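You operate a simulated robot arm through the tools that you are given. There is no shell and no other tool.

The job below is to be done with a simulated robot arm. You get a single attempt, and the scene is never put back.

JOB
Polish the tarnish off the brass plaque.
Fine: use the green pad and the brass polish; pad back, cover shut. Set down upright: green pad. What is to be rubbed or washed off counts as gone when no trace of it is left.
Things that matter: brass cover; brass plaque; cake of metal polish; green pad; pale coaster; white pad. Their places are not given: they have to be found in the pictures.

The check looks at the end state, three seconds after you hand in, the way a careful person would. Anything else that was tipped, shoved, dropped, spilled or broken makes it a failure. A push-on lid holds only when it is set on centred and level and pressed home; a screw cap is set on level and turned clockwise until tight.

ROBOT AND FRAMES
A 6-joint arm with a two-finger parallel gripper, fixed in place. Base frame: the origin is on the floor under the middle of its stand, x ahead of it, y to its left, z up. Lengths are in m, angles in degrees, forces in N, time in s.
With the tool pointing down near the work surface it reaches from about 0.3 to 0.66 m from the base axis. Its first joint turns from -115.0 to 115.0 degrees. Payload 3.43 kg.
Tool frame: the origin (TCP) lies between the finger pads and is the grasp point; the fingertips stand 0.034 m ahead of it; z points along the fingers, y is the line along which they close. The gripper opens to 0.128 m. The fingers are 0.024 m wide and 0.012 m thick; the gripper's body (0.048 by 0.13 m) begins 0.096 m behind the TCP.
Orientation is told as [roll, pitch, yaw] about the base's x, y, z axes, in that order, counted from this pose: with the fingers straight down and closing along the base's y, the tool's x points along the base's -x, its y along +y and its z along -z.

CONTROLS
- The arm moves only by the tool servo_tool. Its argument "series" is text: rows parted by semicolons, each of 7 numbers parted by spaces: the shift along the base's x, y, z in m, then the turn, a rotation vector about the base's x, y, z in degrees, then the closure, from 0 (fully open) to 1 (shut). In form: x y z rx ry rz jaw; .... A call has 1 to 20 rows; each row shifts and turns the commanded pose from where the row before left it. Each row takes 0.2 s and may step no farther than 0.05 m and 8.6 degrees from the row before; otherwise, or with a gripper value out of range, the whole call is refused. Where a pose cannot be reached the arm comes as near as it can. A force on the tool above 40 N (or 10 N above the force at the start of the call, whichever is more), or a blocked arm, ends the call early, and 0.2 s more pass. The fingers move at their own pace (about 0.153 m/s each) and stop on an object; they squeeze with about 40 N. The grip force told is the motor's: it shows also when the fingers shut on nothing. Time passes only in rows, and 0.2 s behind the last, so rows that do not move let the fingers close. It gives the time, the measured TCP pose, the force on the tool (base axes), the opening and the grip force at its end, in the units of the frame above (readings bear some noise), with the torque about the TCP (base axes, N m) and any sound that the robot's microphone picked up.
- Cameras (640 x 400 px; columns grow to the right, rows downward): "scene" is fixed at [0.4004, -0.651, 1.4518]; the picture's right is [0.78, 0.62, 0.00], its down [0.43, -0.54, -0.72] and it looks along [-0.45, 0.56, -0.69] (base axes); focal length 237 px, centre (320, 200). "wrist" rides on the gripper at [0.076, -0.011, -0.16] in the tool frame; the picture's right is [0.15, 0.99, 0.00], its down [-0.88, 0.13, -0.46] and it looks along [-0.45, 0.07, 0.89] (tool axes); focal length 234 px, centre (320, 200).
- get_image(camera): a new picture of that camera. It takes no simulated time.
- raise_lower(by): slides the trunk up (or, below 0, down) by that many m; the arm rides with it, the base frame stays. It gives what a move gives, with no picture.
- locate(camera, pixels): for up to 12 pixels [column, row] of the newest picture of that camera ("zoom" is the newest enlarged one), the place [x, y, z] in the base frame of the surface seen there, good to about 0.002 m. It takes no simulated time.
- close_up(camera, box): a new picture of the part [left, top, right, bottom] of that camera's present view, enlarged. It takes no simulated time.
- sign_off(): hands the job in; it is judged then, once.

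Leave the gripper open and the arm clear of the work at the hand-in unless told otherwise.

The tools are called after "Call:" by a JSON object that holds its "api" and its "payload". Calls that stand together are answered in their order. servo_tool: Moves the arm, as the interface text tells. Its arguments: {"type":"object","properties":{"series":{"type":"string"}},"required":["series"]} The other tools are called the same way: raise_lower (by) moves the trunk up or down; get_image (camera) takes a picture; locate (camera, pixels) gives the place of the surface under pixels of a picture; close_up (camera, box) takes an enlarged picture of a part of a camera's view; sign_off () hands the job in.

At the start:

```text
time_s: 0.0
tool_pos: [0.0978, -0.3611, 1.2071]
ee_rot: [0.0, 0.0, 0.0]
ft_force: [0.1, 0.2, 0.6]
torque: [-0.01, 0.05, -0.01]
finger_gap: 0.1279
finger_force: 0.1
trunk travel left (down, up): [-0.9, 0.09]
```

scene: 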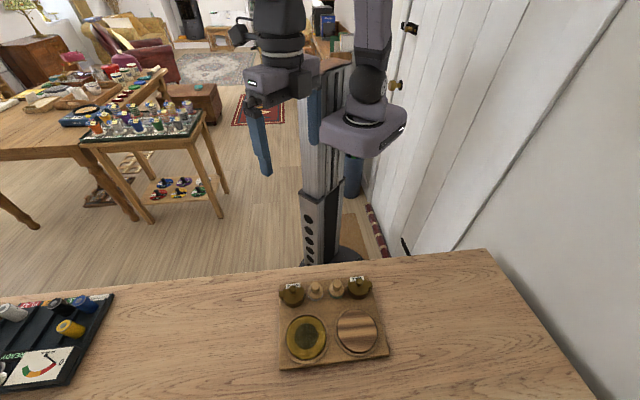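
wrist: 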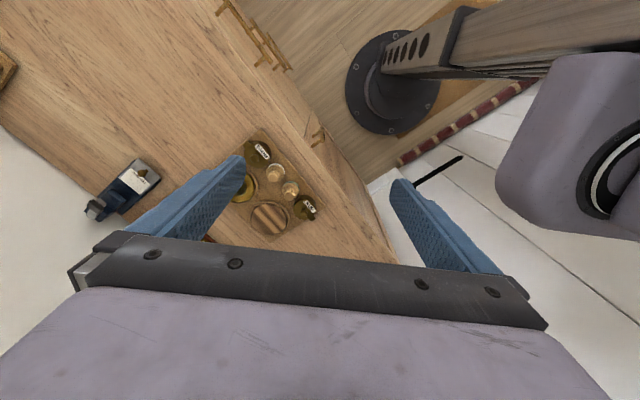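

I see a small wooden tray around (330,320) in the scene picture, with two jars and two knobs at its back and two round things at its front. I'll take enlarged pictures of it.

Call:
{"api": "close_up", "payload": {"camera": "scene", "box": [260, 260, 404, 380]}}

Call:
{"api": "close_up", "payload": {"camera": "wrist", "box": [200, 120, 340, 250]}}

```text
3.33 times, centred on (332, 320) of scene
```

zoom: 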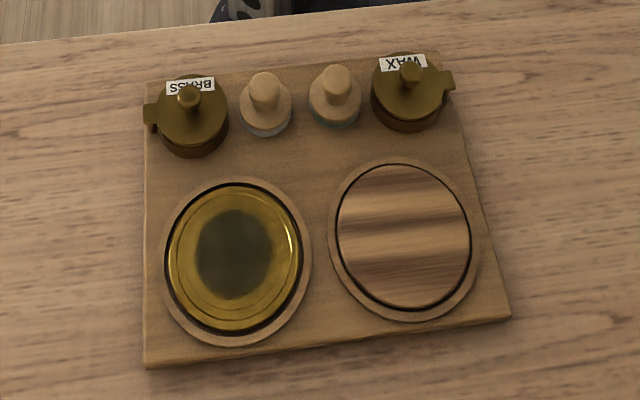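

```text
3.08 times, centred on (270, 185) of wrist
```

zoom: 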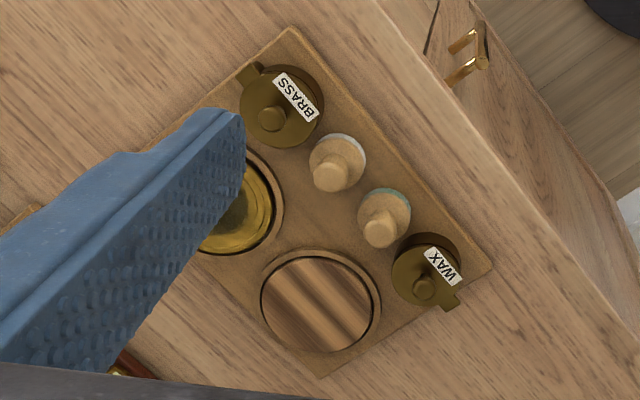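

The BRASS jar is at the left with a knobbed lid. The two wooden-knob pads sit between the jars: the left one looks white at its base and the right one green. I'll take the scene enlargement again so I can measure places on it.

Call:
{"api": "close_up", "payload": {"camera": "scene", "box": [280, 265, 384, 330]}}

```text
6.15 times, centred on (332, 298) of scene
```

zoom: 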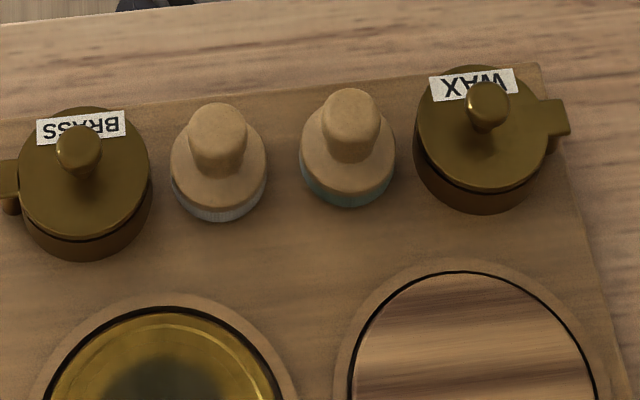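

The green pad is the right knob, at zoom (350,150). Next I'll measure the main points on this enlargement.

Call:
{"api": "locate", "payload": {"camera": "zoom", "pixels": [[80, 140], [85, 200], [30, 210], [5, 180], [10, 205], [215, 120], [218, 190], [350, 105], [350, 175], [345, 200], [280, 250], [130, 180]]}}

Call:
{"api": "locate", "payload": {"camera": "scene", "pixels": [[307, 338], [357, 331], [290, 325], [325, 340], [305, 318], [306, 357], [281, 366], [386, 353], [330, 340], [420, 330], [285, 292], [360, 287]]}}

```text
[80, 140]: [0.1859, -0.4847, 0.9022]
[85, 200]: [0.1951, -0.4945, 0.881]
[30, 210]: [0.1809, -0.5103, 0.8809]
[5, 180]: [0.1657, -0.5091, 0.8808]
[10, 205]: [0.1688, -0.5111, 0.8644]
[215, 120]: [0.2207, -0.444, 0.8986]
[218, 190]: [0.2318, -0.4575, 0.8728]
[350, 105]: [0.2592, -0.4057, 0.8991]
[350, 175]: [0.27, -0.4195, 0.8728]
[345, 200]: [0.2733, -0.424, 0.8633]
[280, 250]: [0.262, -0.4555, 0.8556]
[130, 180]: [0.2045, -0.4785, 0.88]
```

```text
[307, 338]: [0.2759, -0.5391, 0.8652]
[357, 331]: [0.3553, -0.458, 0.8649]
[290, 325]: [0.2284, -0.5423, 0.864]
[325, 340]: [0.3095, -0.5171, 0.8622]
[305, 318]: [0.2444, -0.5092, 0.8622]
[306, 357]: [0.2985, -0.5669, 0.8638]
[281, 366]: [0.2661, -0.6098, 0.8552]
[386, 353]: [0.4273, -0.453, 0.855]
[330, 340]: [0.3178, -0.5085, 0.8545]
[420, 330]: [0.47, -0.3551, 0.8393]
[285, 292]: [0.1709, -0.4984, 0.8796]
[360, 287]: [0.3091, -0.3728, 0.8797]
```

Readings so far:
- The tray's long axis runs at about 45° in the base frame.
- The tray top is near z 0.855.
- The green knob is near (0.262,-0.41) and the brass jar near (0.188,-0.487).

I'll turn the tool by 45° and come lower, so the wrist camera can look closely at the brass jar.

Call:
{"api": "servo_tool", "payload": {"series": "0.004 -0.0315 -0.018 0 0 7.5 0; 0.004 -0.0315 -0.018 0 0 7.5 0; 0.004 -0.0315 -0.018 0 0 7.5 0; 0.004 -0.0315 -0.018 0 0 7.5 0; 0.004 -0.0315 -0.018 0 0 7.5 0; 0.004 -0.0315 -0.018 0 0 7.5 0; 0 0 0 0 0 0 0; 0 0 0 0 0 0 0"}}

Call:
{"api": "get_image", "payload": {"camera": "wrist"}}

Call:
{"api": "get_image", "payload": {"camera": "scene"}}

```text
time_s: 1.8
tool_pos: [0.1243, -0.5537, 1.0988]
ee_rot: [0.0, 0.0, 45.1]
ft_force: [-0.5, 0.3, -0.3]
torque: [0.02, -0.02, -0.04]
finger_gap: 0.1281
finger_force: 0.1
trunk travel left (down, up): [-0.9, 0.09]
```

```text
taken
```

wrist: 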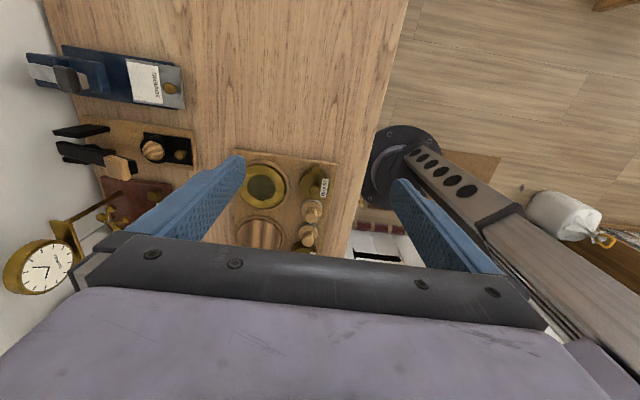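

```text
taken
```

scene: 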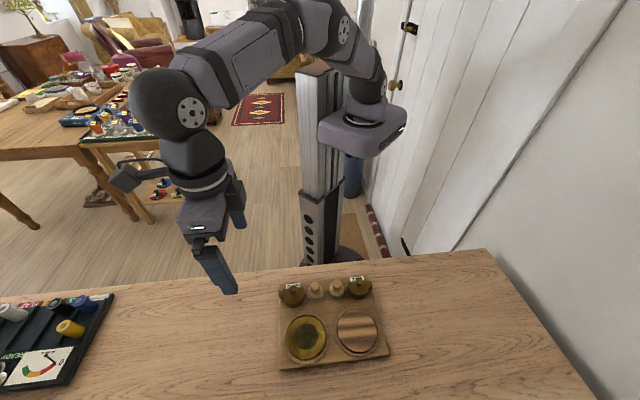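

The arm moved freely. I'll take an enlarged wrist picture of the tray around (290,200).

Call:
{"api": "close_up", "payload": {"camera": "wrist", "box": [230, 145, 350, 250]}}

Call:
{"api": "close_up", "payload": {"camera": "wrist", "box": [285, 155, 345, 195]}}

```text
3.81 times, centred on (290, 198) of wrist
```

zoom: 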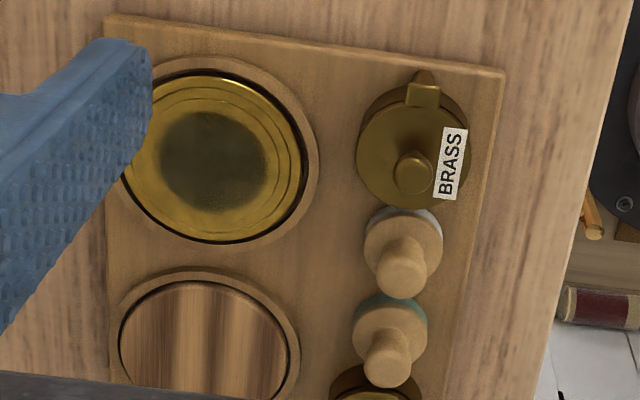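

```text
10.00 times, centred on (315, 175) of wrist
```

zoom: 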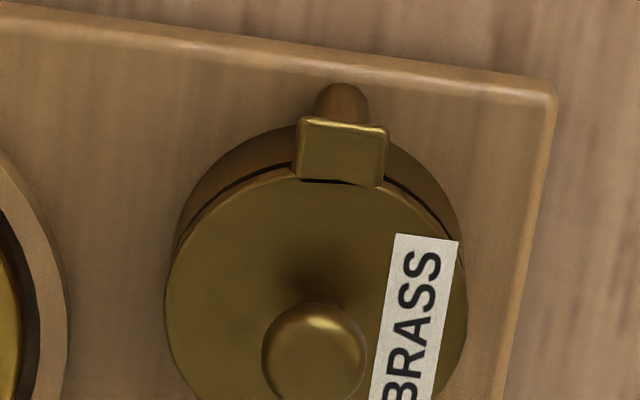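

There's a tab on the lid with a rounded piece beneath and outside it. I need to know whether it is an upright hinge or a sideways swivel, so I'll look more closely at both jars.

Call:
{"api": "close_up", "payload": {"camera": "scene", "box": [272, 278, 312, 308]}}

Call:
{"api": "close_up", "payload": {"camera": "scene", "box": [342, 272, 382, 302]}}

```text
13.33 times, centred on (292, 293) of scene
```

zoom: 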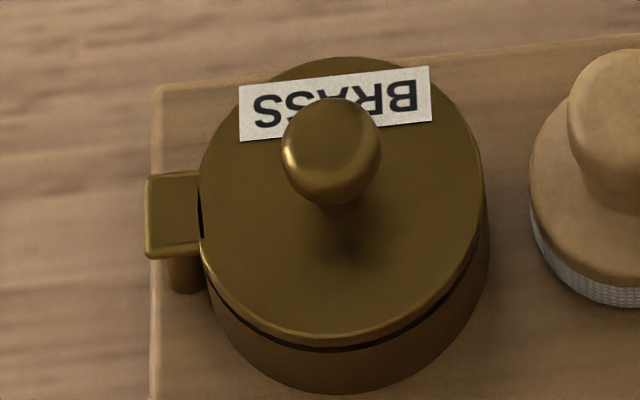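

```text
13.33 times, centred on (362, 287) of scene
```

zoom: 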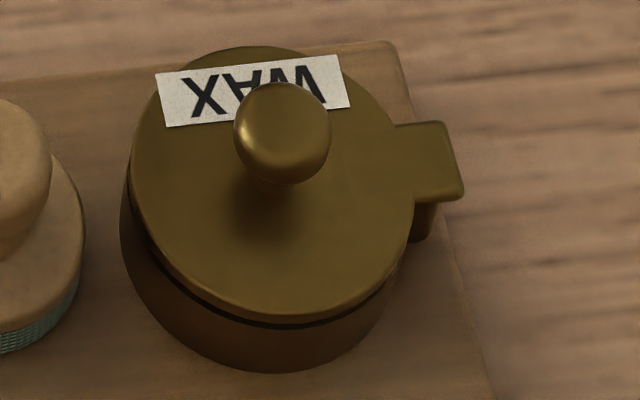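

The tab sits over a small upright post on both jars. I'll measure the wax jar's lid, tab and post on this newest enlargement, since it is built the same way as the brass one.

Call:
{"api": "locate", "payload": {"camera": "zoom", "pixels": [[430, 150], [445, 185], [400, 160], [422, 225], [418, 240], [280, 110], [280, 150], [280, 240], [140, 180], [410, 190], [300, 345], [280, 300]]}}

Call:
{"api": "close_up", "payload": {"camera": "scene", "box": [272, 278, 312, 308]}}

Call:
{"api": "locate", "payload": {"camera": "zoom", "pixels": [[175, 215], [155, 190], [190, 195], [185, 278], [178, 290], [330, 115], [330, 170], [340, 270], [470, 170], [220, 150], [345, 325], [160, 250]]}}

```text
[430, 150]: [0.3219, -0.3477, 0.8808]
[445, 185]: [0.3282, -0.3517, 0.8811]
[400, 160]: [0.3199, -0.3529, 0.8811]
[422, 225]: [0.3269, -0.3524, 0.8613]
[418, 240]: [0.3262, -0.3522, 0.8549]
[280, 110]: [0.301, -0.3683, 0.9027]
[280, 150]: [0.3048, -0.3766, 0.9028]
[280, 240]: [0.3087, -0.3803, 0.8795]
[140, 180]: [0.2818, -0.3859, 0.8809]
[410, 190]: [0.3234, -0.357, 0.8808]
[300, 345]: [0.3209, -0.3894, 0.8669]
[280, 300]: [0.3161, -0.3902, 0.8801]
```

```text
13.33 times, centred on (292, 293) of scene
```

zoom: 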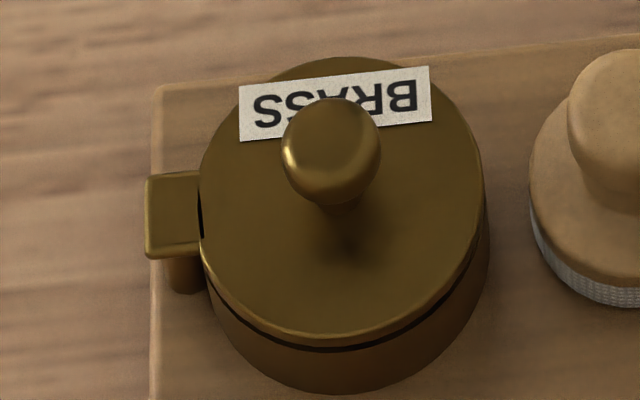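

```text
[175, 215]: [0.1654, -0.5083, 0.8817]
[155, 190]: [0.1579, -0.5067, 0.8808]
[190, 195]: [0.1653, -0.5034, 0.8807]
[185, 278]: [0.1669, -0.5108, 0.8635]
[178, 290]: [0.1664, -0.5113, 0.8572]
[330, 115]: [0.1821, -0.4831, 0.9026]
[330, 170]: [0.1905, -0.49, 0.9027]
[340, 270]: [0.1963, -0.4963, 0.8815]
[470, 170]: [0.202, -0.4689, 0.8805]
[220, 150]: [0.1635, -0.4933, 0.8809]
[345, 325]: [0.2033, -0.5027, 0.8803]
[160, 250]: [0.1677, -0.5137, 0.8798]
```

The post runs straight up from the tray (z 0.857–0.881) at about (0.166,-0.509), so the cover probably swings sideways about a vertical pin. Next I'll measure the green pad closely, from the scene camera and from the wrist.

Call:
{"api": "close_up", "payload": {"camera": "scene", "box": [317, 274, 357, 304]}}

Call:
{"api": "locate", "payload": {"camera": "zoom", "pixels": [[320, 80], [320, 110], [275, 90], [370, 90], [320, 60], [215, 180], [400, 175], [310, 235], [310, 255], [310, 200], [250, 130], [390, 130]]}}

```text
13.33 times, centred on (337, 289) of scene
```

zoom: 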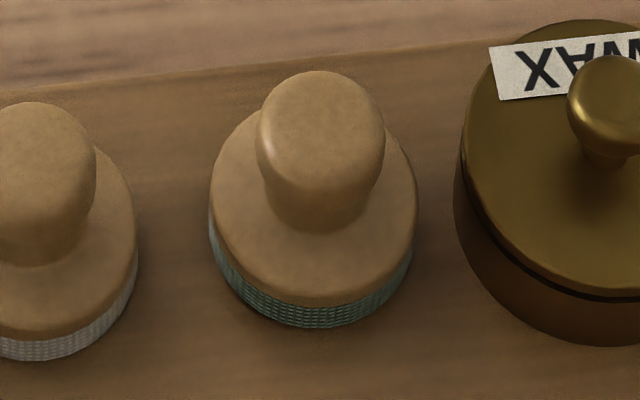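

```text
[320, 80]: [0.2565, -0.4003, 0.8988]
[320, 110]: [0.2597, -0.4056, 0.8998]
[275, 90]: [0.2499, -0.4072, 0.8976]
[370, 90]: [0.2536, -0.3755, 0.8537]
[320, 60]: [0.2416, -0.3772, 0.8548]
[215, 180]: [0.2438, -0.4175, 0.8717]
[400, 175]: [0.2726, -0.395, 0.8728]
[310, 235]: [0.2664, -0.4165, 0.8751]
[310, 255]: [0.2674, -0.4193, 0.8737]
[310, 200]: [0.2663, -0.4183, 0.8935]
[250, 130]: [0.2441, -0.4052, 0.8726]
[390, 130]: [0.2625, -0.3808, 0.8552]
```

The green pad's centre is about (0.260,-0.4065), with its knob top at z 0.900. The brass cover's knob is centred at about (0.1862,-0.4865), top z 0.903, with its pivot about (0.1647,-0.508), so the swing radius is 0.030. I'll move over the brass cover at a safe height and check how closely the readings match the commands.

Call:
{"api": "servo_tool", "payload": {"series": "0.0161 0.0159 -0.02 0 0 0 0; 0.0161 0.0159 -0.02 0 0 0 0; 0.0161 0.0159 -0.02 0 0 0 0; 0.0161 0.0159 -0.02 0 0 0 0; 0 0 0 0 0 0 0; 0 0 0 0 0 0 0"}}

Call:
{"api": "servo_tool", "payload": {"series": "0 0 0 0 0 0 0"}}

Call:
{"api": "get_image", "payload": {"camera": "scene"}}

Call:
{"api": "get_image", "payload": {"camera": "wrist"}}

```text
time_s: 3.2
tool_pos: [0.1874, -0.4853, 1.0205]
ee_rot: [-0.1, -0.1, 45.1]
ft_force: [-0.9, -0.3, 0.2]
torque: [0.01, 0.0, -0.02]
finger_gap: 0.128
finger_force: 0.0
trunk travel left (down, up): [-0.9, 0.09]
```

```text
time_s: 3.6
tool_pos: [0.1859, -0.4861, 1.0204]
ee_rot: [0.0, 0.0, 45.0]
ft_force: [-0.9, 0.5, -0.9]
torque: [0.0, -0.04, 0.04]
finger_gap: 0.1281
finger_force: 0.0
trunk travel left (down, up): [-0.9, 0.09]
```

```text
taken
```

scene: 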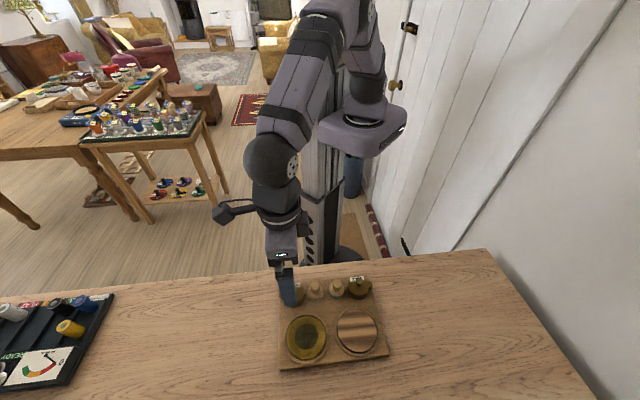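

```text
taken
```

wrist: 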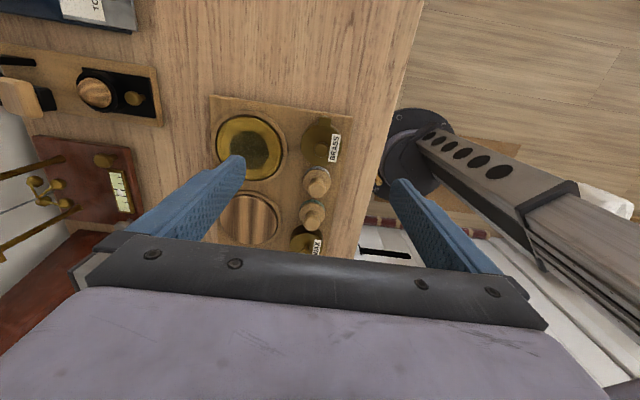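

I'm over the knob. The reading is (0.1859,-0.4861), within noise of the target. I'll half-close the fingers and descend to z≈0.917 so they straddle the cover's knob.

Call:
{"api": "servo_tool", "payload": {"series": "0 0 -0.02 0 0 0 0.5; 0 0 -0.025 0 0 0 0.5; 0 0 -0.025 0 0 0 0.5; 0 0 -0.02 0 0 0 0.5; 0 0 -0.013 0 0 0 0.5; 0 0 0 0 0 0 0.5; 0 0 0 0 0 0 0.5"}}

Call:
{"api": "get_image", "payload": {"camera": "wrist"}}

Call:
{"api": "close_up", "payload": {"camera": "scene", "box": [250, 250, 394, 370]}}

```text
time_s: 5.2
tool_pos: [0.1862, -0.4862, 0.9149]
ee_rot: [0.1, -0.1, 45.0]
ft_force: [0.9, -0.4, -0.4]
torque: [0.0, 0.03, 0.0]
finger_gap: 0.0641
finger_force: 0.1
trunk travel left (down, up): [-0.9, 0.09]
```

```text
taken
```

wrist: 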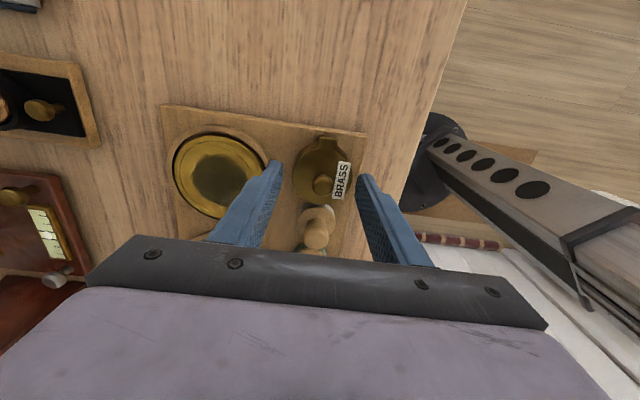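

```text
3.33 times, centred on (322, 310) of scene
```

zoom: 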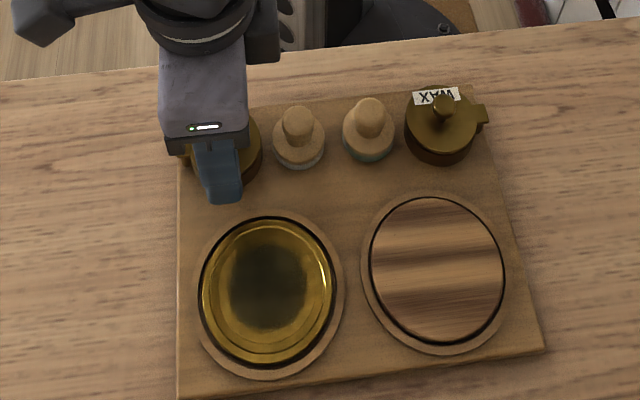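

The knob sits between the fingers. I'm reading z 0.915, so I'll come up 3 mm to keep the tips off the lid, then close on the knob.

Call:
{"api": "servo_tool", "payload": {"series": "0 0 0.003 0 0 0 0.5; 0 0 0 0 0 0 0.8; 0 0 0 0 0 0 1; 0 0 0 0 0 0 1; 0 0 0 0 0 0 1"}}

```text
time_s: 6.4
tool_pos: [0.1846, -0.4852, 0.9189]
ee_rot: [0.1, 0.0, 45.0]
ft_force: [-6.7, 6.7, -0.4]
torque: [0.2, 0.13, -0.03]
finger_gap: 0.0169
finger_force: 39.9
trunk travel left (down, up): [-0.9, 0.09]
```

The fingers hold the knob at a gap of 0.017. There is a 9 N side force, because the knob sits about 2 mm toward the robot from my line. I'll relieve that, then try a small clockwise swing of 6° and read the force.

Call:
{"api": "servo_tool", "payload": {"series": "-0.0014 0.0012 0 0 0 0 1; 0 0 0 0 0 0 1"}}

Call:
{"api": "servo_tool", "payload": {"series": "0.0011 -0.0012 0 0 0 -3 1; 0.0011 -0.0012 0 0 0 -3 1; 0 0 0 0 0 0 1"}}

```text
time_s: 7.0
tool_pos: [0.1856, -0.4861, 0.9184]
ee_rot: [0.0, 0.1, 45.0]
ft_force: [-1.3, 5.3, -0.4]
torque: [0.35, -0.21, 0.03]
finger_gap: 0.0168
finger_force: 39.9
trunk travel left (down, up): [-0.9, 0.09]
```

```text
time_s: 7.8
tool_pos: [0.1864, -0.4881, 0.9183]
ee_rot: [0.0, 0.0, 39.0]
ft_force: [-6.5, 0.9, -0.9]
torque: [-0.38, 0.47, 0.11]
finger_gap: 0.0168
finger_force: 39.8
trunk travel left (down, up): [-0.9, 0.09]
```

The force stays modest, about 5 N against the motion. I'll swing another 12° and look.

Call:
{"api": "servo_tool", "payload": {"series": "0.0019 -0.0025 0 0 0 -6 1; 0.0016 -0.0027 0 0 0 -6 1; 0 0 0 0 0 0 1"}}

Call:
{"api": "close_up", "payload": {"camera": "scene", "box": [262, 265, 326, 313]}}

Call:
{"api": "close_up", "payload": {"camera": "wrist", "box": [260, 110, 380, 240]}}

```text
time_s: 8.6
tool_pos: [0.1919, -0.4947, 0.9197]
ee_rot: [0.1, 0.0, 26.9]
ft_force: [-1.4, 2.8, 0.6]
torque: [0.12, -0.08, 0.1]
finger_gap: 0.0169
finger_force: 40.5
trunk travel left (down, up): [-0.9, 0.09]
```

```text
8.33 times, centred on (294, 289) of scene
```

zoom: 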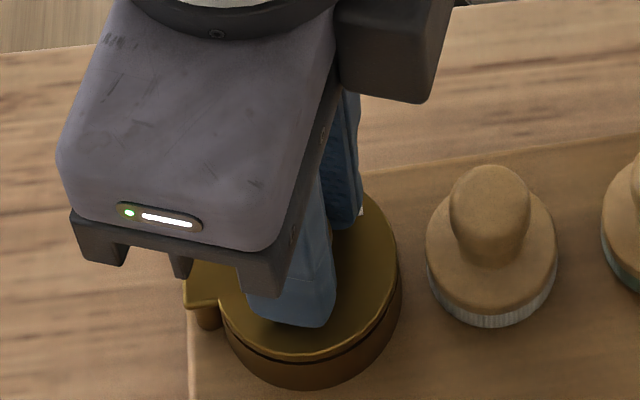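

```text
3.08 times, centred on (320, 175) of wrist
```

zoom: 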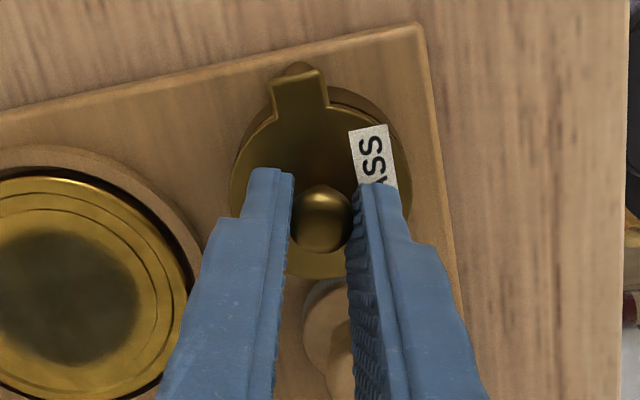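

The cover is swinging sideways about its pin: the lid is offset from the jar and the force has dropped. The reading matches the arc I expected, (0.1918,-0.4942) at 27°. I'll carry on along the arc, turning the tool with it.

Call:
{"api": "servo_tool", "payload": {"series": "0.00165 -0.0039 0 0 0 -8 1; 0.0011 -0.0041 0 0 0 -8 1; 0.00052 -0.00421 0 0 0 -8 1; -0.00008 -0.00424 0 0 0 -8 1; -0.00066 -0.00419 0 0 0 -8 1; 0 0 0 0 0 0 1"}}

Call:
{"api": "servo_tool", "payload": {"series": "-0.00124 -0.00405 0 0 0 -8 1; -0.00179 -0.00385 0 0 0 -8 1; -0.00231 -0.00356 0 0 0 -8 1; -0.00278 -0.0032 0 0 0 -8 1; 0 0 0 0 0 0 1"}}

```text
time_s: 10.0
tool_pos: [0.1937, -0.5132, 0.9207]
ee_rot: [-0.1, 0.0, -13.1]
ft_force: [1.1, 7.1, -0.9]
torque: [0.18, -0.09, 0.09]
finger_gap: 0.017
finger_force: 40.6
trunk travel left (down, up): [-0.9, 0.09]
```

```text
time_s: 11.2
tool_pos: [0.187, -0.5292, 0.9184]
ee_rot: [-0.1, 0.0, -45.2]
ft_force: [5.7, 8.3, 3.1]
torque: [0.16, -0.19, 0.11]
finger_gap: 0.0169
finger_force: 40.3
trunk travel left (down, up): [-0.9, 0.09]
```

The swing is at 90° now, with about 10 N of drag along the path. I'll go on in smaller chunks and watch for a stop.

Call:
{"api": "servo_tool", "payload": {"series": "-0.0032 -0.00278 0 0 0 -8 1; -0.00356 -0.00231 0 0 0 -8 1; -0.00385 -0.00179 0 0 0 -8 1; 0 0 0 0 0 0 1"}}

Call:
{"api": "get_image", "payload": {"camera": "wrist"}}

Call:
{"api": "close_up", "payload": {"camera": "scene", "box": [250, 250, 394, 370]}}

```text
time_s: 12.2
tool_pos: [0.1754, -0.5347, 0.9197]
ee_rot: [-0.1, 0.0, -69.1]
ft_force: [5.0, 3.7, 0.5]
torque: [-0.04, -0.13, 0.06]
finger_gap: 0.0169
finger_force: 39.7
trunk travel left (down, up): [-0.9, 0.09]
```

```text
taken
```

wrist: 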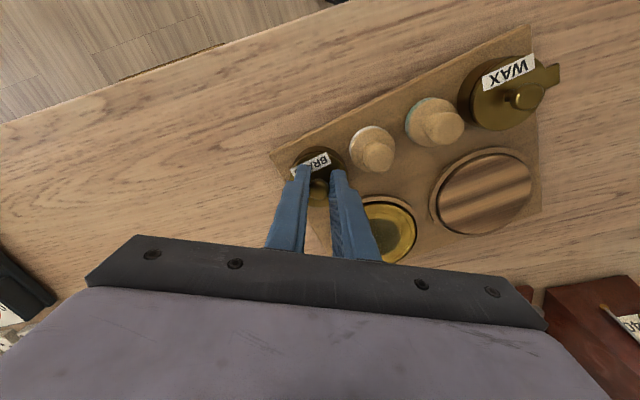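

```text
3.33 times, centred on (322, 310) of scene
```

zoom: 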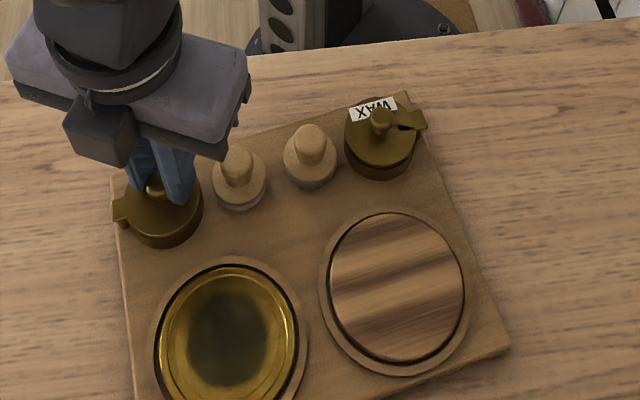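

The picture shows something unwelcome. The cover did not swing; the whole tray slid and turned on the table, with the knob slipping in my fingers. I'll stop pulling, let go of the knob and rise clear, then measure how far the tray has moved.

Call:
{"api": "servo_tool", "payload": {"series": "0 0 0 0 0 0 0.75; 0 0 0 0 0 0 0.6; 0 0 0 0 0 0 0.6; 0 0 0.02 0 0 0 0.6; 0 0 0.04 0 0 0 0.5; 0 0 0.05 0 0 0 0.5; -0.04 0.02 0.03 0 0 0 0.5; -0.04 0.03 0.02 0 0 0 0.5; -0.03 0.04 0 0 0 0 0.5; 0 0 0 0 0 0 0.5"}}

Call:
{"api": "get_image", "payload": {"camera": "scene"}}

Call:
{"api": "close_up", "payload": {"camera": "scene", "box": [250, 260, 410, 390]}}

```text
refused: row 7 steps farther than a row can; nothing moved
```

```text
taken
```

scene: 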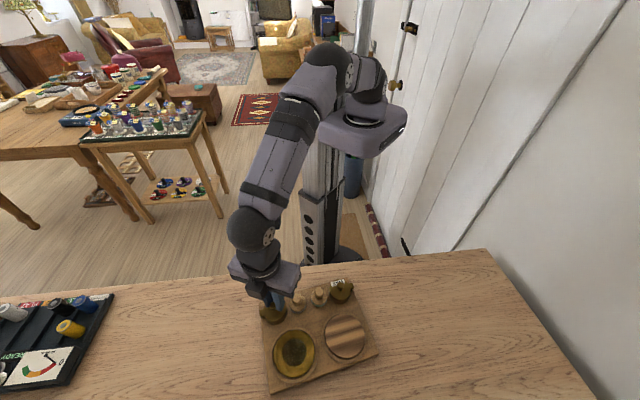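

```text
3.08 times, centred on (330, 325) of scene
```

zoom: 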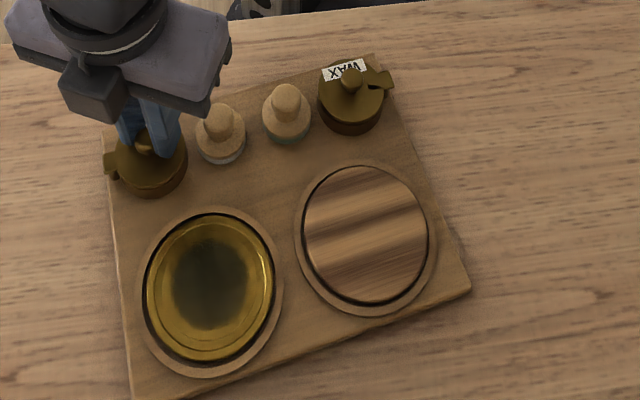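

My withdrawal call was refused because row 7 stepped too far. Nothing moved and I still hold the knob. I'll measure the tray's present corners and features from the scene picture before moving.

Call:
{"api": "locate", "payload": {"camera": "zoom", "pixels": [[377, 55], [470, 285], [135, 397], [366, 234], [210, 284], [286, 93], [221, 118], [351, 78], [385, 82], [112, 165], [150, 145], [375, 100]]}}

Call:
{"api": "close_up", "payload": {"camera": "scene", "box": [254, 270, 318, 318]}}

```text
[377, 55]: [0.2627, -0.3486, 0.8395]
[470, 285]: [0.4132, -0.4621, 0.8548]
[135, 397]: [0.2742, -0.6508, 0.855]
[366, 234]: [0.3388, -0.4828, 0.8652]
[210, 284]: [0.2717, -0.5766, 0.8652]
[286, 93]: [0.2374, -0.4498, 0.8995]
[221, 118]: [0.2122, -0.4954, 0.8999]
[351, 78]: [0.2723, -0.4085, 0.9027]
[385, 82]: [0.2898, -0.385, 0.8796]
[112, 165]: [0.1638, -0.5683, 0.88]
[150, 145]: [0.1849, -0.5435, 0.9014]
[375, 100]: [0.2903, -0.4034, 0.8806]
```

```text
8.33 times, centred on (286, 294) of scene
```

zoom: 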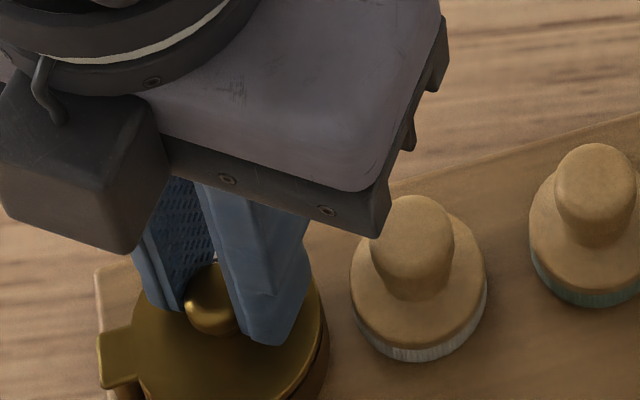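

The tray has moved about 4–5 cm and turned roughly +9°. I'll measure the brass cover against its jar on this newest enlargement to see whether it has turned at all.

Call:
{"api": "locate", "payload": {"camera": "zoom", "pixels": [[118, 355], [105, 340], [132, 375], [210, 300], [205, 320], [150, 390], [320, 310], [165, 360], [96, 280], [411, 240], [590, 190], [415, 225]]}}

Call:
{"api": "close_up", "payload": {"camera": "scene", "box": [254, 290, 302, 326]}}

Call:
{"api": "close_up", "payload": {"camera": "wrist", "box": [270, 130, 370, 220]}}

```text
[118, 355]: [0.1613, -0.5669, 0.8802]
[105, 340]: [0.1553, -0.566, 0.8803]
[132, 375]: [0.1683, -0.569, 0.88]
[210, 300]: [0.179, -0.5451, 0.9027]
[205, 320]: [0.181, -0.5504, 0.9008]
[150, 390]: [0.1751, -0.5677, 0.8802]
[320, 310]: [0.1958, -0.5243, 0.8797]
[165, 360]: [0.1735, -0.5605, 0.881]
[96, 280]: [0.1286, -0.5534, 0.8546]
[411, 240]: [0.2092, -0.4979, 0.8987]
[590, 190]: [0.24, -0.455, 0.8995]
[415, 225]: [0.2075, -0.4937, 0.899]
```

```text
11.11 times, centred on (278, 308) of scene
```

zoom: 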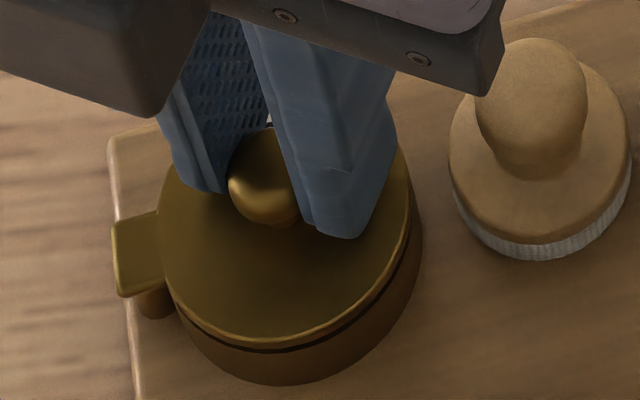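

```text
4.44 times, centred on (320, 175) of wrist
```

zoom: 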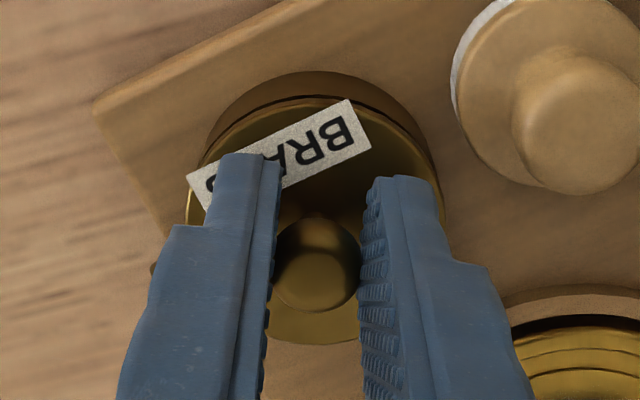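

The cover is still shut and concentric on its jar. The tray was dragged as a body, pivoting at the knob. Sliding of this kind mostly undoes itself if the path is run backwards, so while I still hold the knob I'll trace the same path in reverse, including the tool turn.

Call:
{"api": "servo_tool", "payload": {"series": "0.00385 0.00179 0 0 0 8 1; 0.00356 0.00231 0 0 0 8 1; 0.0032 0.00278 0 0 0 8 1; 0 0 0 0 0 0 1"}}

Call:
{"api": "servo_tool", "payload": {"series": "0.00278 0.0032 0 0 0 8 1; 0.00231 0.00356 0 0 0 8 1; 0.00179 0.00385 0 0 0 8 1; 0.00124 0.00405 0 0 0 8 1; 0 0 0 0 0 0 1"}}

Call:
{"api": "servo_tool", "payload": {"series": "0.00066 0.00419 0 0 0 8 1; 0.00008 0.00424 0 0 0 8 1; -0.00052 0.00421 0 0 0 8 1; -0.0011 0.0041 0 0 0 8 1; -0.00165 0.0039 0 0 0 8 1; 0 0 0 0 0 0 1"}}

Call:
{"api": "servo_tool", "payload": {"series": "-0.0016 0.0027 0 0 0 6 1; -0.0019 0.0025 0 0 0 6 1; -0.0011 0.0012 0 0 0 3 1; -0.0011 0.0012 0 0 0 3 1; 0 0 0 0 0 0 1"}}

Call:
{"api": "close_up", "payload": {"camera": "scene", "box": [260, 260, 404, 380]}}

```text
time_s: 13.2
tool_pos: [0.1844, -0.5297, 0.92]
ee_rot: [0.0, 0.0, -44.9]
ft_force: [-7.3, -1.7, -0.1]
torque: [-0.03, 0.14, -0.24]
finger_gap: 0.0172
finger_force: 40.4
trunk travel left (down, up): [-0.9, 0.09]
```

```text
time_s: 14.4
tool_pos: [0.1923, -0.5143, 0.9193]
ee_rot: [0.0, 0.0, -12.9]
ft_force: [-5.1, -1.2, -0.2]
torque: [-0.13, -0.07, -0.13]
finger_gap: 0.0169
finger_force: 39.9
trunk travel left (down, up): [-0.9, 0.09]
```

```text
time_s: 15.8
tool_pos: [0.1916, -0.4941, 0.9185]
ee_rot: [0.0, 0.0, 27.1]
ft_force: [-2.0, -8.2, 5.1]
torque: [-0.14, -0.02, -0.16]
finger_gap: 0.0171
finger_force: 39.9
trunk travel left (down, up): [-0.9, 0.09]
```

```text
time_s: 17.0
tool_pos: [0.1854, -0.4886, 0.9201]
ee_rot: [-0.2, 0.1, 44.9]
ft_force: [1.8, -11.3, 11.7]
torque: [-0.09, -0.19, -0.17]
finger_gap: 0.0169
finger_force: 40.4
trunk travel left (down, up): [-0.9, 0.09]
```

```text
3.33 times, centred on (332, 320) of scene
```

zoom: 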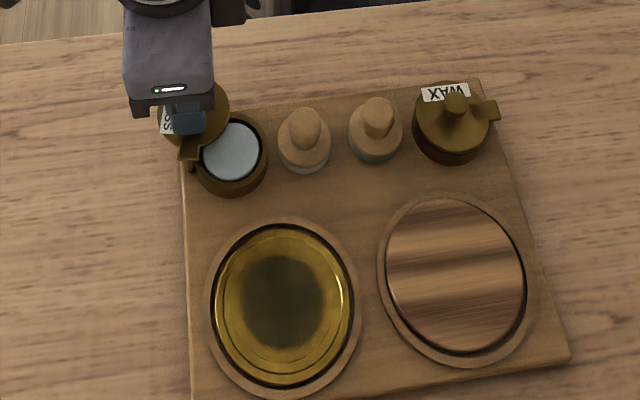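

The reverse pull showed how it works: the cover swings open in this direction, toward the robot, and the pale cake is visible in the jar at zoom (232,152). It has a stop the other way. The tray is near its first orientation but still offset. I'll let go of the knob, rise straight up, and measure everything.

Call:
{"api": "servo_tool", "payload": {"series": "0 0 0 0 0 0 0.8; 0 0 0 0 0 0 0.6; 0 0 0 0 0 0 0.5; 0 0 0.03 0 0 0 0.5; 0 0 0.05 0 0 0 0.5; 0 0 0.05 0 0 0 0.5; -0.035 0.03 0.01 0 0 0 0.5; -0.035 0.03 0 0 0 0 0.5; 0 0 0 0 0 0 0.5"}}

Call:
{"api": "close_up", "payload": {"camera": "scene", "box": [260, 260, 404, 380]}}

Call:
{"api": "get_image", "payload": {"camera": "wrist"}}

```text
time_s: 19.0
tool_pos: [0.1145, -0.4221, 1.0572]
ee_rot: [0.0, 0.0, 45.0]
ft_force: [-0.7, 0.2, 0.5]
torque: [0.02, 0.03, -0.02]
finger_gap: 0.064
finger_force: 0.0
trunk travel left (down, up): [-0.9, 0.09]
```

```text
3.33 times, centred on (332, 320) of scene
```

zoom: 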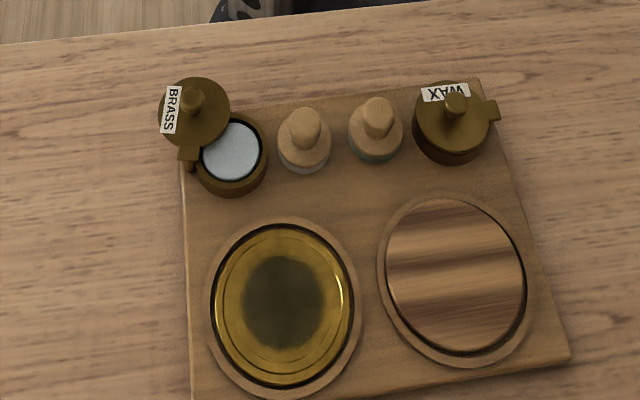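

```text
taken
```

wrist: 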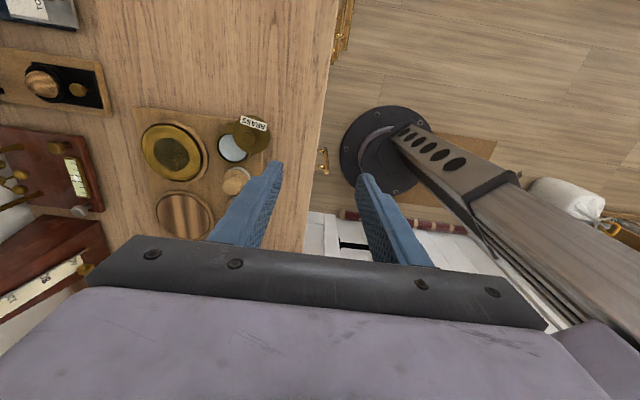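

Everything is visible now. I'll measure the tray's features at their present positions on this enlargement.

Call:
{"api": "locate", "payload": {"camera": "scene", "pixels": [[326, 324], [372, 320], [391, 353], [277, 386]]}}

Call:
{"api": "locate", "payload": {"camera": "zoom", "pixels": [[479, 81], [568, 356], [456, 102], [378, 108], [305, 122], [192, 95], [231, 152], [188, 152], [282, 303], [453, 278], [195, 110], [196, 140]]}}

```text
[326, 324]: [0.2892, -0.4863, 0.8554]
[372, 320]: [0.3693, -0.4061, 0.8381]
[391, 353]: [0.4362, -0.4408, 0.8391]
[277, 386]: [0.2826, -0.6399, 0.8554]
```

```text
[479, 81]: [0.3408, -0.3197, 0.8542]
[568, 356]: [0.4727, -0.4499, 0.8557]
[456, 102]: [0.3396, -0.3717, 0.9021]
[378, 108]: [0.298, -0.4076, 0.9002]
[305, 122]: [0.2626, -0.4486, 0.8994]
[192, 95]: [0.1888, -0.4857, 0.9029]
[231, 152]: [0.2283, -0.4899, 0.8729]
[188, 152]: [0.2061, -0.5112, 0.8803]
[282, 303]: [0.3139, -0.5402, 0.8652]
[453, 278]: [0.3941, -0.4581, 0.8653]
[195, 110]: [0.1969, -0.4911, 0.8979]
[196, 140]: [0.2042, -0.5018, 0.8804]
```

Measured results:
- The tray's orientation is back to the original.
- The tray is about 0.038 m too far in +x. I'll correct that with a careful two-finger push at the end.
- The cover still overlaps the jar mouth a little.

I'll zoom in on the jar, the cover and the pads to measure them.

Call:
{"api": "close_up", "payload": {"camera": "scene", "box": [280, 278, 328, 318]}}

Call:
{"api": "locate", "payload": {"camera": "zoom", "pixels": [[275, 190], [300, 180], [325, 175], [280, 235], [255, 195], [330, 240], [310, 275], [290, 250], [165, 195], [130, 40], [100, 70], [220, 90]]}}

```text
10.00 times, centred on (304, 298) of scene
```

zoom: 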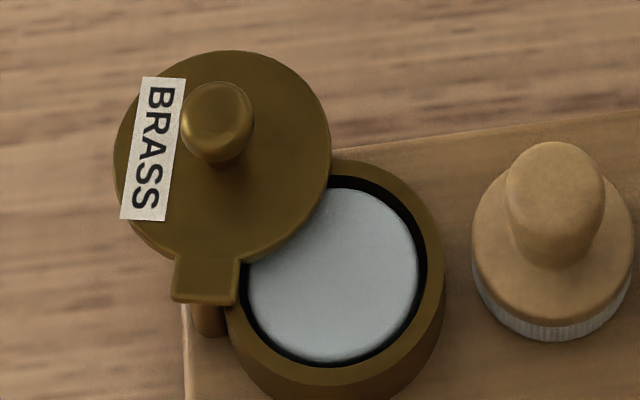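

```text
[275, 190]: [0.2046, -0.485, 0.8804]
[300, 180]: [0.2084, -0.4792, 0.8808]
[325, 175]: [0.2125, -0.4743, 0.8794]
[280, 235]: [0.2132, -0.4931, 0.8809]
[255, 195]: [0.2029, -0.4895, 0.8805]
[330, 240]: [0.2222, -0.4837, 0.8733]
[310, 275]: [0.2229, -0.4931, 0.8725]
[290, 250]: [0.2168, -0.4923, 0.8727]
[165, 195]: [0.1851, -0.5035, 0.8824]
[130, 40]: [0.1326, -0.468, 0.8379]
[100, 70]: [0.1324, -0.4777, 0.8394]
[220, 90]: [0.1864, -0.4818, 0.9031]
```

I'll measure the cake's centre and edge and the jar rim.

Call:
{"api": "locate", "payload": {"camera": "zoom", "pixels": [[332, 275], [410, 270], [340, 355], [255, 280], [375, 205], [434, 260], [330, 376], [370, 170], [420, 320], [205, 280], [553, 165], [553, 290]]}}

Call:
{"api": "close_up", "payload": {"camera": "scene", "box": [326, 280, 374, 320]}}

Call:
{"api": "locate", "payload": {"camera": "zoom", "pixels": [[250, 80], [250, 100], [205, 110], [295, 110], [205, 190], [325, 190], [250, 210], [250, 230], [130, 150], [300, 70], [410, 60], [200, 50]]}}

```text
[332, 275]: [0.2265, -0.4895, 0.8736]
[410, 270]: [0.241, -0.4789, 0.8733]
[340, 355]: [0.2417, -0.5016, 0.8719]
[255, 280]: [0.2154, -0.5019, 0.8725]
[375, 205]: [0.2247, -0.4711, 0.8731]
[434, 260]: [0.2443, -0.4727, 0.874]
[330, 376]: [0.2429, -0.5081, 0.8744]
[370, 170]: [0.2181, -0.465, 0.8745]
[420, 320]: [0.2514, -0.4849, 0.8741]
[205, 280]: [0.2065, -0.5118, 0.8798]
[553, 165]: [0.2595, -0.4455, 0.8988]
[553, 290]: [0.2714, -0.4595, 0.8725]
```

```text
10.00 times, centred on (350, 300) of scene
```

zoom: 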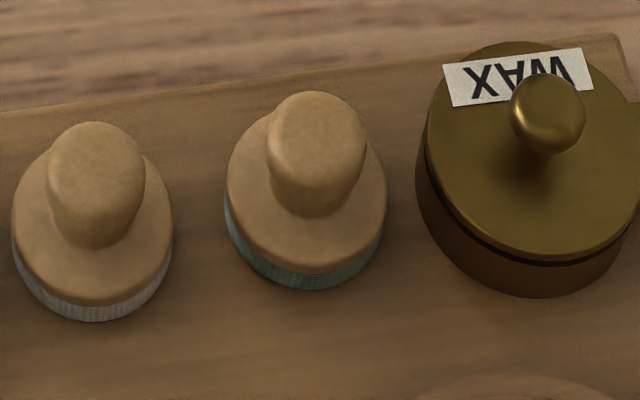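

```text
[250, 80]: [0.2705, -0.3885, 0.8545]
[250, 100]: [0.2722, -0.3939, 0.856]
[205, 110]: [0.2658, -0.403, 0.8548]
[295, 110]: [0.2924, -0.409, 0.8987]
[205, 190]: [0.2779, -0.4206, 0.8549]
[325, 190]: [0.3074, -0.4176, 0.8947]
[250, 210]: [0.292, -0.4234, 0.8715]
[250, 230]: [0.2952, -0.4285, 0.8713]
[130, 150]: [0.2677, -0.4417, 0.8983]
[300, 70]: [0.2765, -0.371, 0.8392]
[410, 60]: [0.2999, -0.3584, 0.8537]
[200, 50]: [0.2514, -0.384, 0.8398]
```

What I measured:
- The cake's centre is about (0.2275,-0.4885) and its surface is at z≈0.873, about 1 mm below the rim.
- The cover is open about 80° about its pin at (0.206,-0.5105) and still overlaps where the pad must go.

I'll shut the fingers and place them beside the cover's knob on the jar side. Then I'll push it gently about 50° farther open, with one contact only so there is no hard constraint.

Call:
{"api": "servo_tool", "payload": {"series": "0.0285 -0.014 -0.015 0 0 5 0.8; 0.0285 -0.014 -0.015 0 0 5 1; 0.0285 -0.014 -0.015 0 0 5 1; 0 0 0 0 0 0 1; 0 0 0 0 0 0 1; 0 0 0 0 0 0 1"}}

```text
time_s: 20.4
tool_pos: [0.2021, -0.4702, 1.0122]
ee_rot: [0.0, 0.0, 59.9]
ft_force: [0.1, -0.4, 0.4]
torque: [-0.01, -0.02, 0.01]
finger_gap: 0.0001
finger_force: 33.5
trunk travel left (down, up): [-0.9, 0.09]
```

The reading is (0.2021,-0.4702), a little off my target. I'll read again before going down.

Call:
{"api": "servo_tool", "payload": {"series": "0 0 0 0 0 0 1"}}

Call:
{"api": "servo_tool", "payload": {"series": "0 0 0 0 0 0 1"}}

```text
time_s: 20.8
tool_pos: [0.2024, -0.4698, 1.0126]
ee_rot: [0.1, 0.0, 60.0]
ft_force: [-0.7, -0.1, 0.3]
torque: [0.01, 0.0, -0.03]
finger_gap: 0.0
finger_force: 33.1
trunk travel left (down, up): [-0.9, 0.09]
```

```text
time_s: 21.2
tool_pos: [0.2028, -0.4708, 1.0136]
ee_rot: [0.1, 0.0, 60.0]
ft_force: [-0.1, -0.2, 0.0]
torque: [-0.01, -0.02, 0.02]
finger_gap: 0.0001
finger_force: 33.2
trunk travel left (down, up): [-0.9, 0.09]
```

The steady reading is (0.2024,-0.4702,1.0128). I'll shift to (0.201,-0.462) and go down to z≈0.920. That leaves the tips at about 0.886, 5 mm above the lid, with about 4 mm of clearance to the knob.

Call:
{"api": "servo_tool", "payload": {"series": "-0.0014 0.0082 -0.02 0 0 0 1; 0 0 -0.03 0 0 0 1; 0 0 -0.025 0 0 0 1; 0 0 -0.0175 0 0 0 1; 0 0 0 0 0 0 1; 0 0 0 0 0 0 1"}}

Call:
{"api": "close_up", "payload": {"camera": "scene", "box": [270, 262, 334, 316]}}

Call:
{"api": "close_up", "payload": {"camera": "wrist", "box": [260, 110, 380, 240]}}

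```text
time_s: 22.6
tool_pos: [0.1992, -0.4597, 0.9211]
ee_rot: [0.0, 0.0, 60.0]
ft_force: [-0.1, 0.0, -0.2]
torque: [0.01, 0.0, 0.03]
finger_gap: 0.0002
finger_force: 33.1
trunk travel left (down, up): [-0.9, 0.09]
```

```text
7.41 times, centred on (302, 289) of scene
```

zoom: 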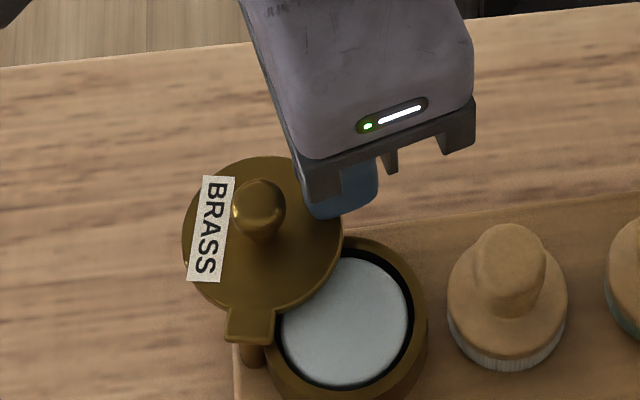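

```text
3.08 times, centred on (320, 175) of wrist
```

zoom: 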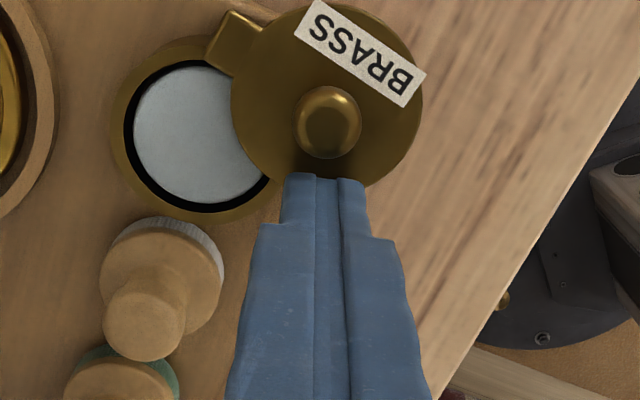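

The closed fingers stand right behind the knob, lined up with it. I'll push in direction (-0.5,-0.866) in small steps and read the force.

Call:
{"api": "servo_tool", "payload": {"series": "-0.002 -0.0035 0 0 0 0 1; -0.002 -0.0035 0 0 0 0 1; -0.002 -0.0035 0 0 0 0 1; -0.002 -0.0035 0 0 0 0 1; 0 0 0 0 0 0 1"}}

Call:
{"api": "close_up", "payload": {"camera": "scene", "box": [260, 260, 404, 380]}}

```text
time_s: 23.8
tool_pos: [0.1916, -0.4743, 0.9224]
ee_rot: [0.0, 0.0, 60.0]
ft_force: [-0.3, 0.5, 0.8]
torque: [-0.02, 0.01, -0.04]
finger_gap: 0.0
finger_force: 33.2
trunk travel left (down, up): [-0.9, 0.09]
```

```text
3.33 times, centred on (332, 320) of scene
```

zoom: 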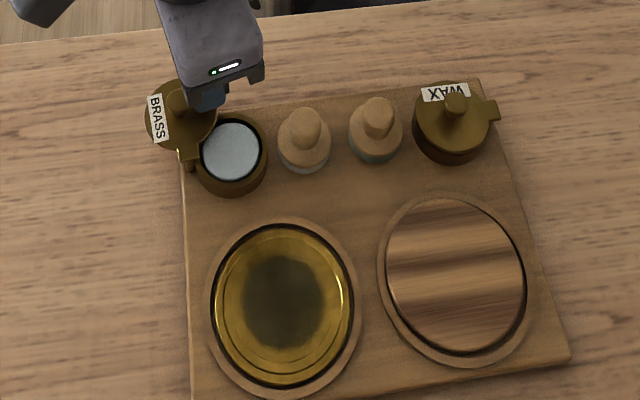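

The lid is swinging with almost no force, and the tray's corners have not moved. I'll continue the push.

Call:
{"api": "servo_tool", "payload": {"series": "-0.002 -0.0035 0 0 0 0 1; -0.002 -0.0035 0 0 0 0 1; -0.002 -0.0035 0 0 0 0 1; -0.002 -0.0035 0 0 0 0 1; 0 0 0 0 0 0 1"}}

Call:
{"api": "close_up", "payload": {"camera": "scene", "box": [260, 260, 404, 380]}}

```text
time_s: 25.0
tool_pos: [0.1826, -0.4883, 0.923]
ee_rot: [0.1, 0.0, 60.0]
ft_force: [-0.6, -0.1, 0.3]
torque: [-0.01, 0.0, -0.01]
finger_gap: 0.0001
finger_force: 33.0
trunk travel left (down, up): [-0.9, 0.09]
```

```text
3.33 times, centred on (332, 320) of scene
```

zoom: 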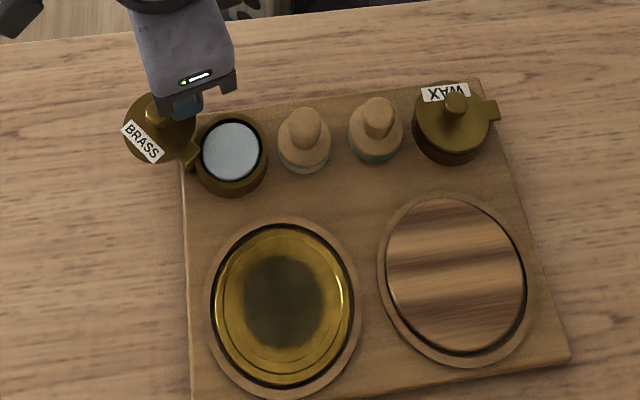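

The cover is now about 130° open and well clear of the jar, and the tray has not moved. I'll rise and move over toward the green pad, then measure its centre.

Call:
{"api": "servo_tool", "payload": {"series": "0.005 0.008 0.02 0 0 0 1; 0 0 0.045 0 0 0 1; 0 0 0.045 0 0 0 1; 0 0 0.02 0 0 0 1; 0 0 0 0 0 0 1"}}

Call:
{"api": "close_up", "payload": {"camera": "scene", "box": [326, 280, 374, 320]}}

Call:
{"api": "locate", "payload": {"camera": "zoom", "pixels": [[316, 122], [316, 105], [316, 140], [280, 120], [355, 120], [235, 180], [380, 190], [306, 255], [97, 152], [265, 130], [370, 165], [306, 240]]}}

```text
time_s: 26.2
tool_pos: [0.1887, -0.4801, 1.0538]
ee_rot: [0.0, 0.1, 60.1]
ft_force: [-0.3, 0.1, 0.8]
torque: [0.0, -0.02, 0.01]
finger_gap: 0.0
finger_force: 32.9
trunk travel left (down, up): [-0.9, 0.09]
```

```text
10.00 times, centred on (350, 300) of scene
```

zoom: 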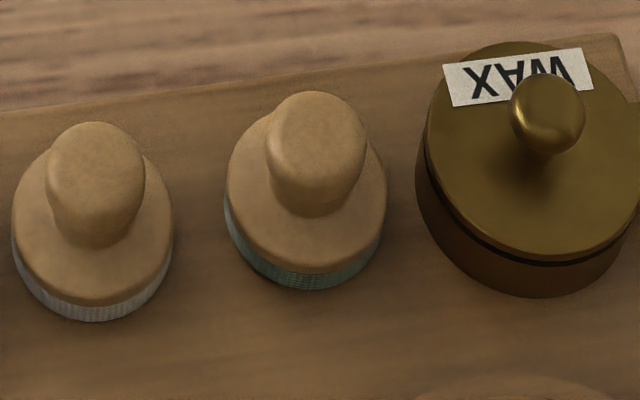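

```text
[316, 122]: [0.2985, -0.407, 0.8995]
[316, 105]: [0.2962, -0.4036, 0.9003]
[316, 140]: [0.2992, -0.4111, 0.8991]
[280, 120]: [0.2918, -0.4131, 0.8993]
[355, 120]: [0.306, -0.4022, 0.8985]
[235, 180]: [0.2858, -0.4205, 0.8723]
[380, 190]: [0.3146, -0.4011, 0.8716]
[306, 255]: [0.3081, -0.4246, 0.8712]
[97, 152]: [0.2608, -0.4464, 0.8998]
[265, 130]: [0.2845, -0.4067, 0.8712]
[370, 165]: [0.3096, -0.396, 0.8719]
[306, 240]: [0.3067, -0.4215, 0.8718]
```

The green pad's centre is about (0.2987,-0.4083), its knob top is at z 0.900 and its disc top at 0.872. I'll go above it with yaw 45, so the fingers close across the row of pads, and half-open the gripper.

Call:
{"api": "servo_tool", "payload": {"series": "0.0275 0.018 -0.0085 0 0 -3.75 0.7; 0.0275 0.018 -0.0085 0 0 -3.75 0.5; 0.0275 0.018 -0.0085 0 0 -3.75 0.5; 0.0275 0.018 -0.0085 0 0 -3.75 0.5; 0 0 0 0 0 0 0.5; 0 0 0 0 0 0 0.5; 0 0 0 0 0 0 0.5"}}

Call:
{"api": "servo_tool", "payload": {"series": "0 0 0 0 0 0 0.5"}}

Call:
{"api": "servo_tool", "payload": {"series": "0 0 0 0 0 0 0.5"}}

```text
time_s: 27.8
tool_pos: [0.2994, -0.4078, 1.0182]
ee_rot: [0.1, 0.0, 45.0]
ft_force: [-0.6, 0.3, 0.0]
torque: [0.01, -0.02, -0.01]
finger_gap: 0.0641
finger_force: 0.1
trunk travel left (down, up): [-0.9, 0.09]
```

```text
time_s: 28.2
tool_pos: [0.299, -0.4071, 1.018]
ee_rot: [0.0, 0.0, 45.0]
ft_force: [0.3, 0.8, 0.2]
torque: [0.0, 0.01, -0.01]
finger_gap: 0.0641
finger_force: 0.0
trunk travel left (down, up): [-0.9, 0.09]
```

```text
time_s: 28.6
tool_pos: [0.2976, -0.4064, 1.0187]
ee_rot: [0.1, 0.0, 45.1]
ft_force: [0.9, -0.5, 0.5]
torque: [0.0, -0.01, -0.02]
finger_gap: 0.0638
finger_force: 0.1
trunk travel left (down, up): [-0.9, 0.09]
```

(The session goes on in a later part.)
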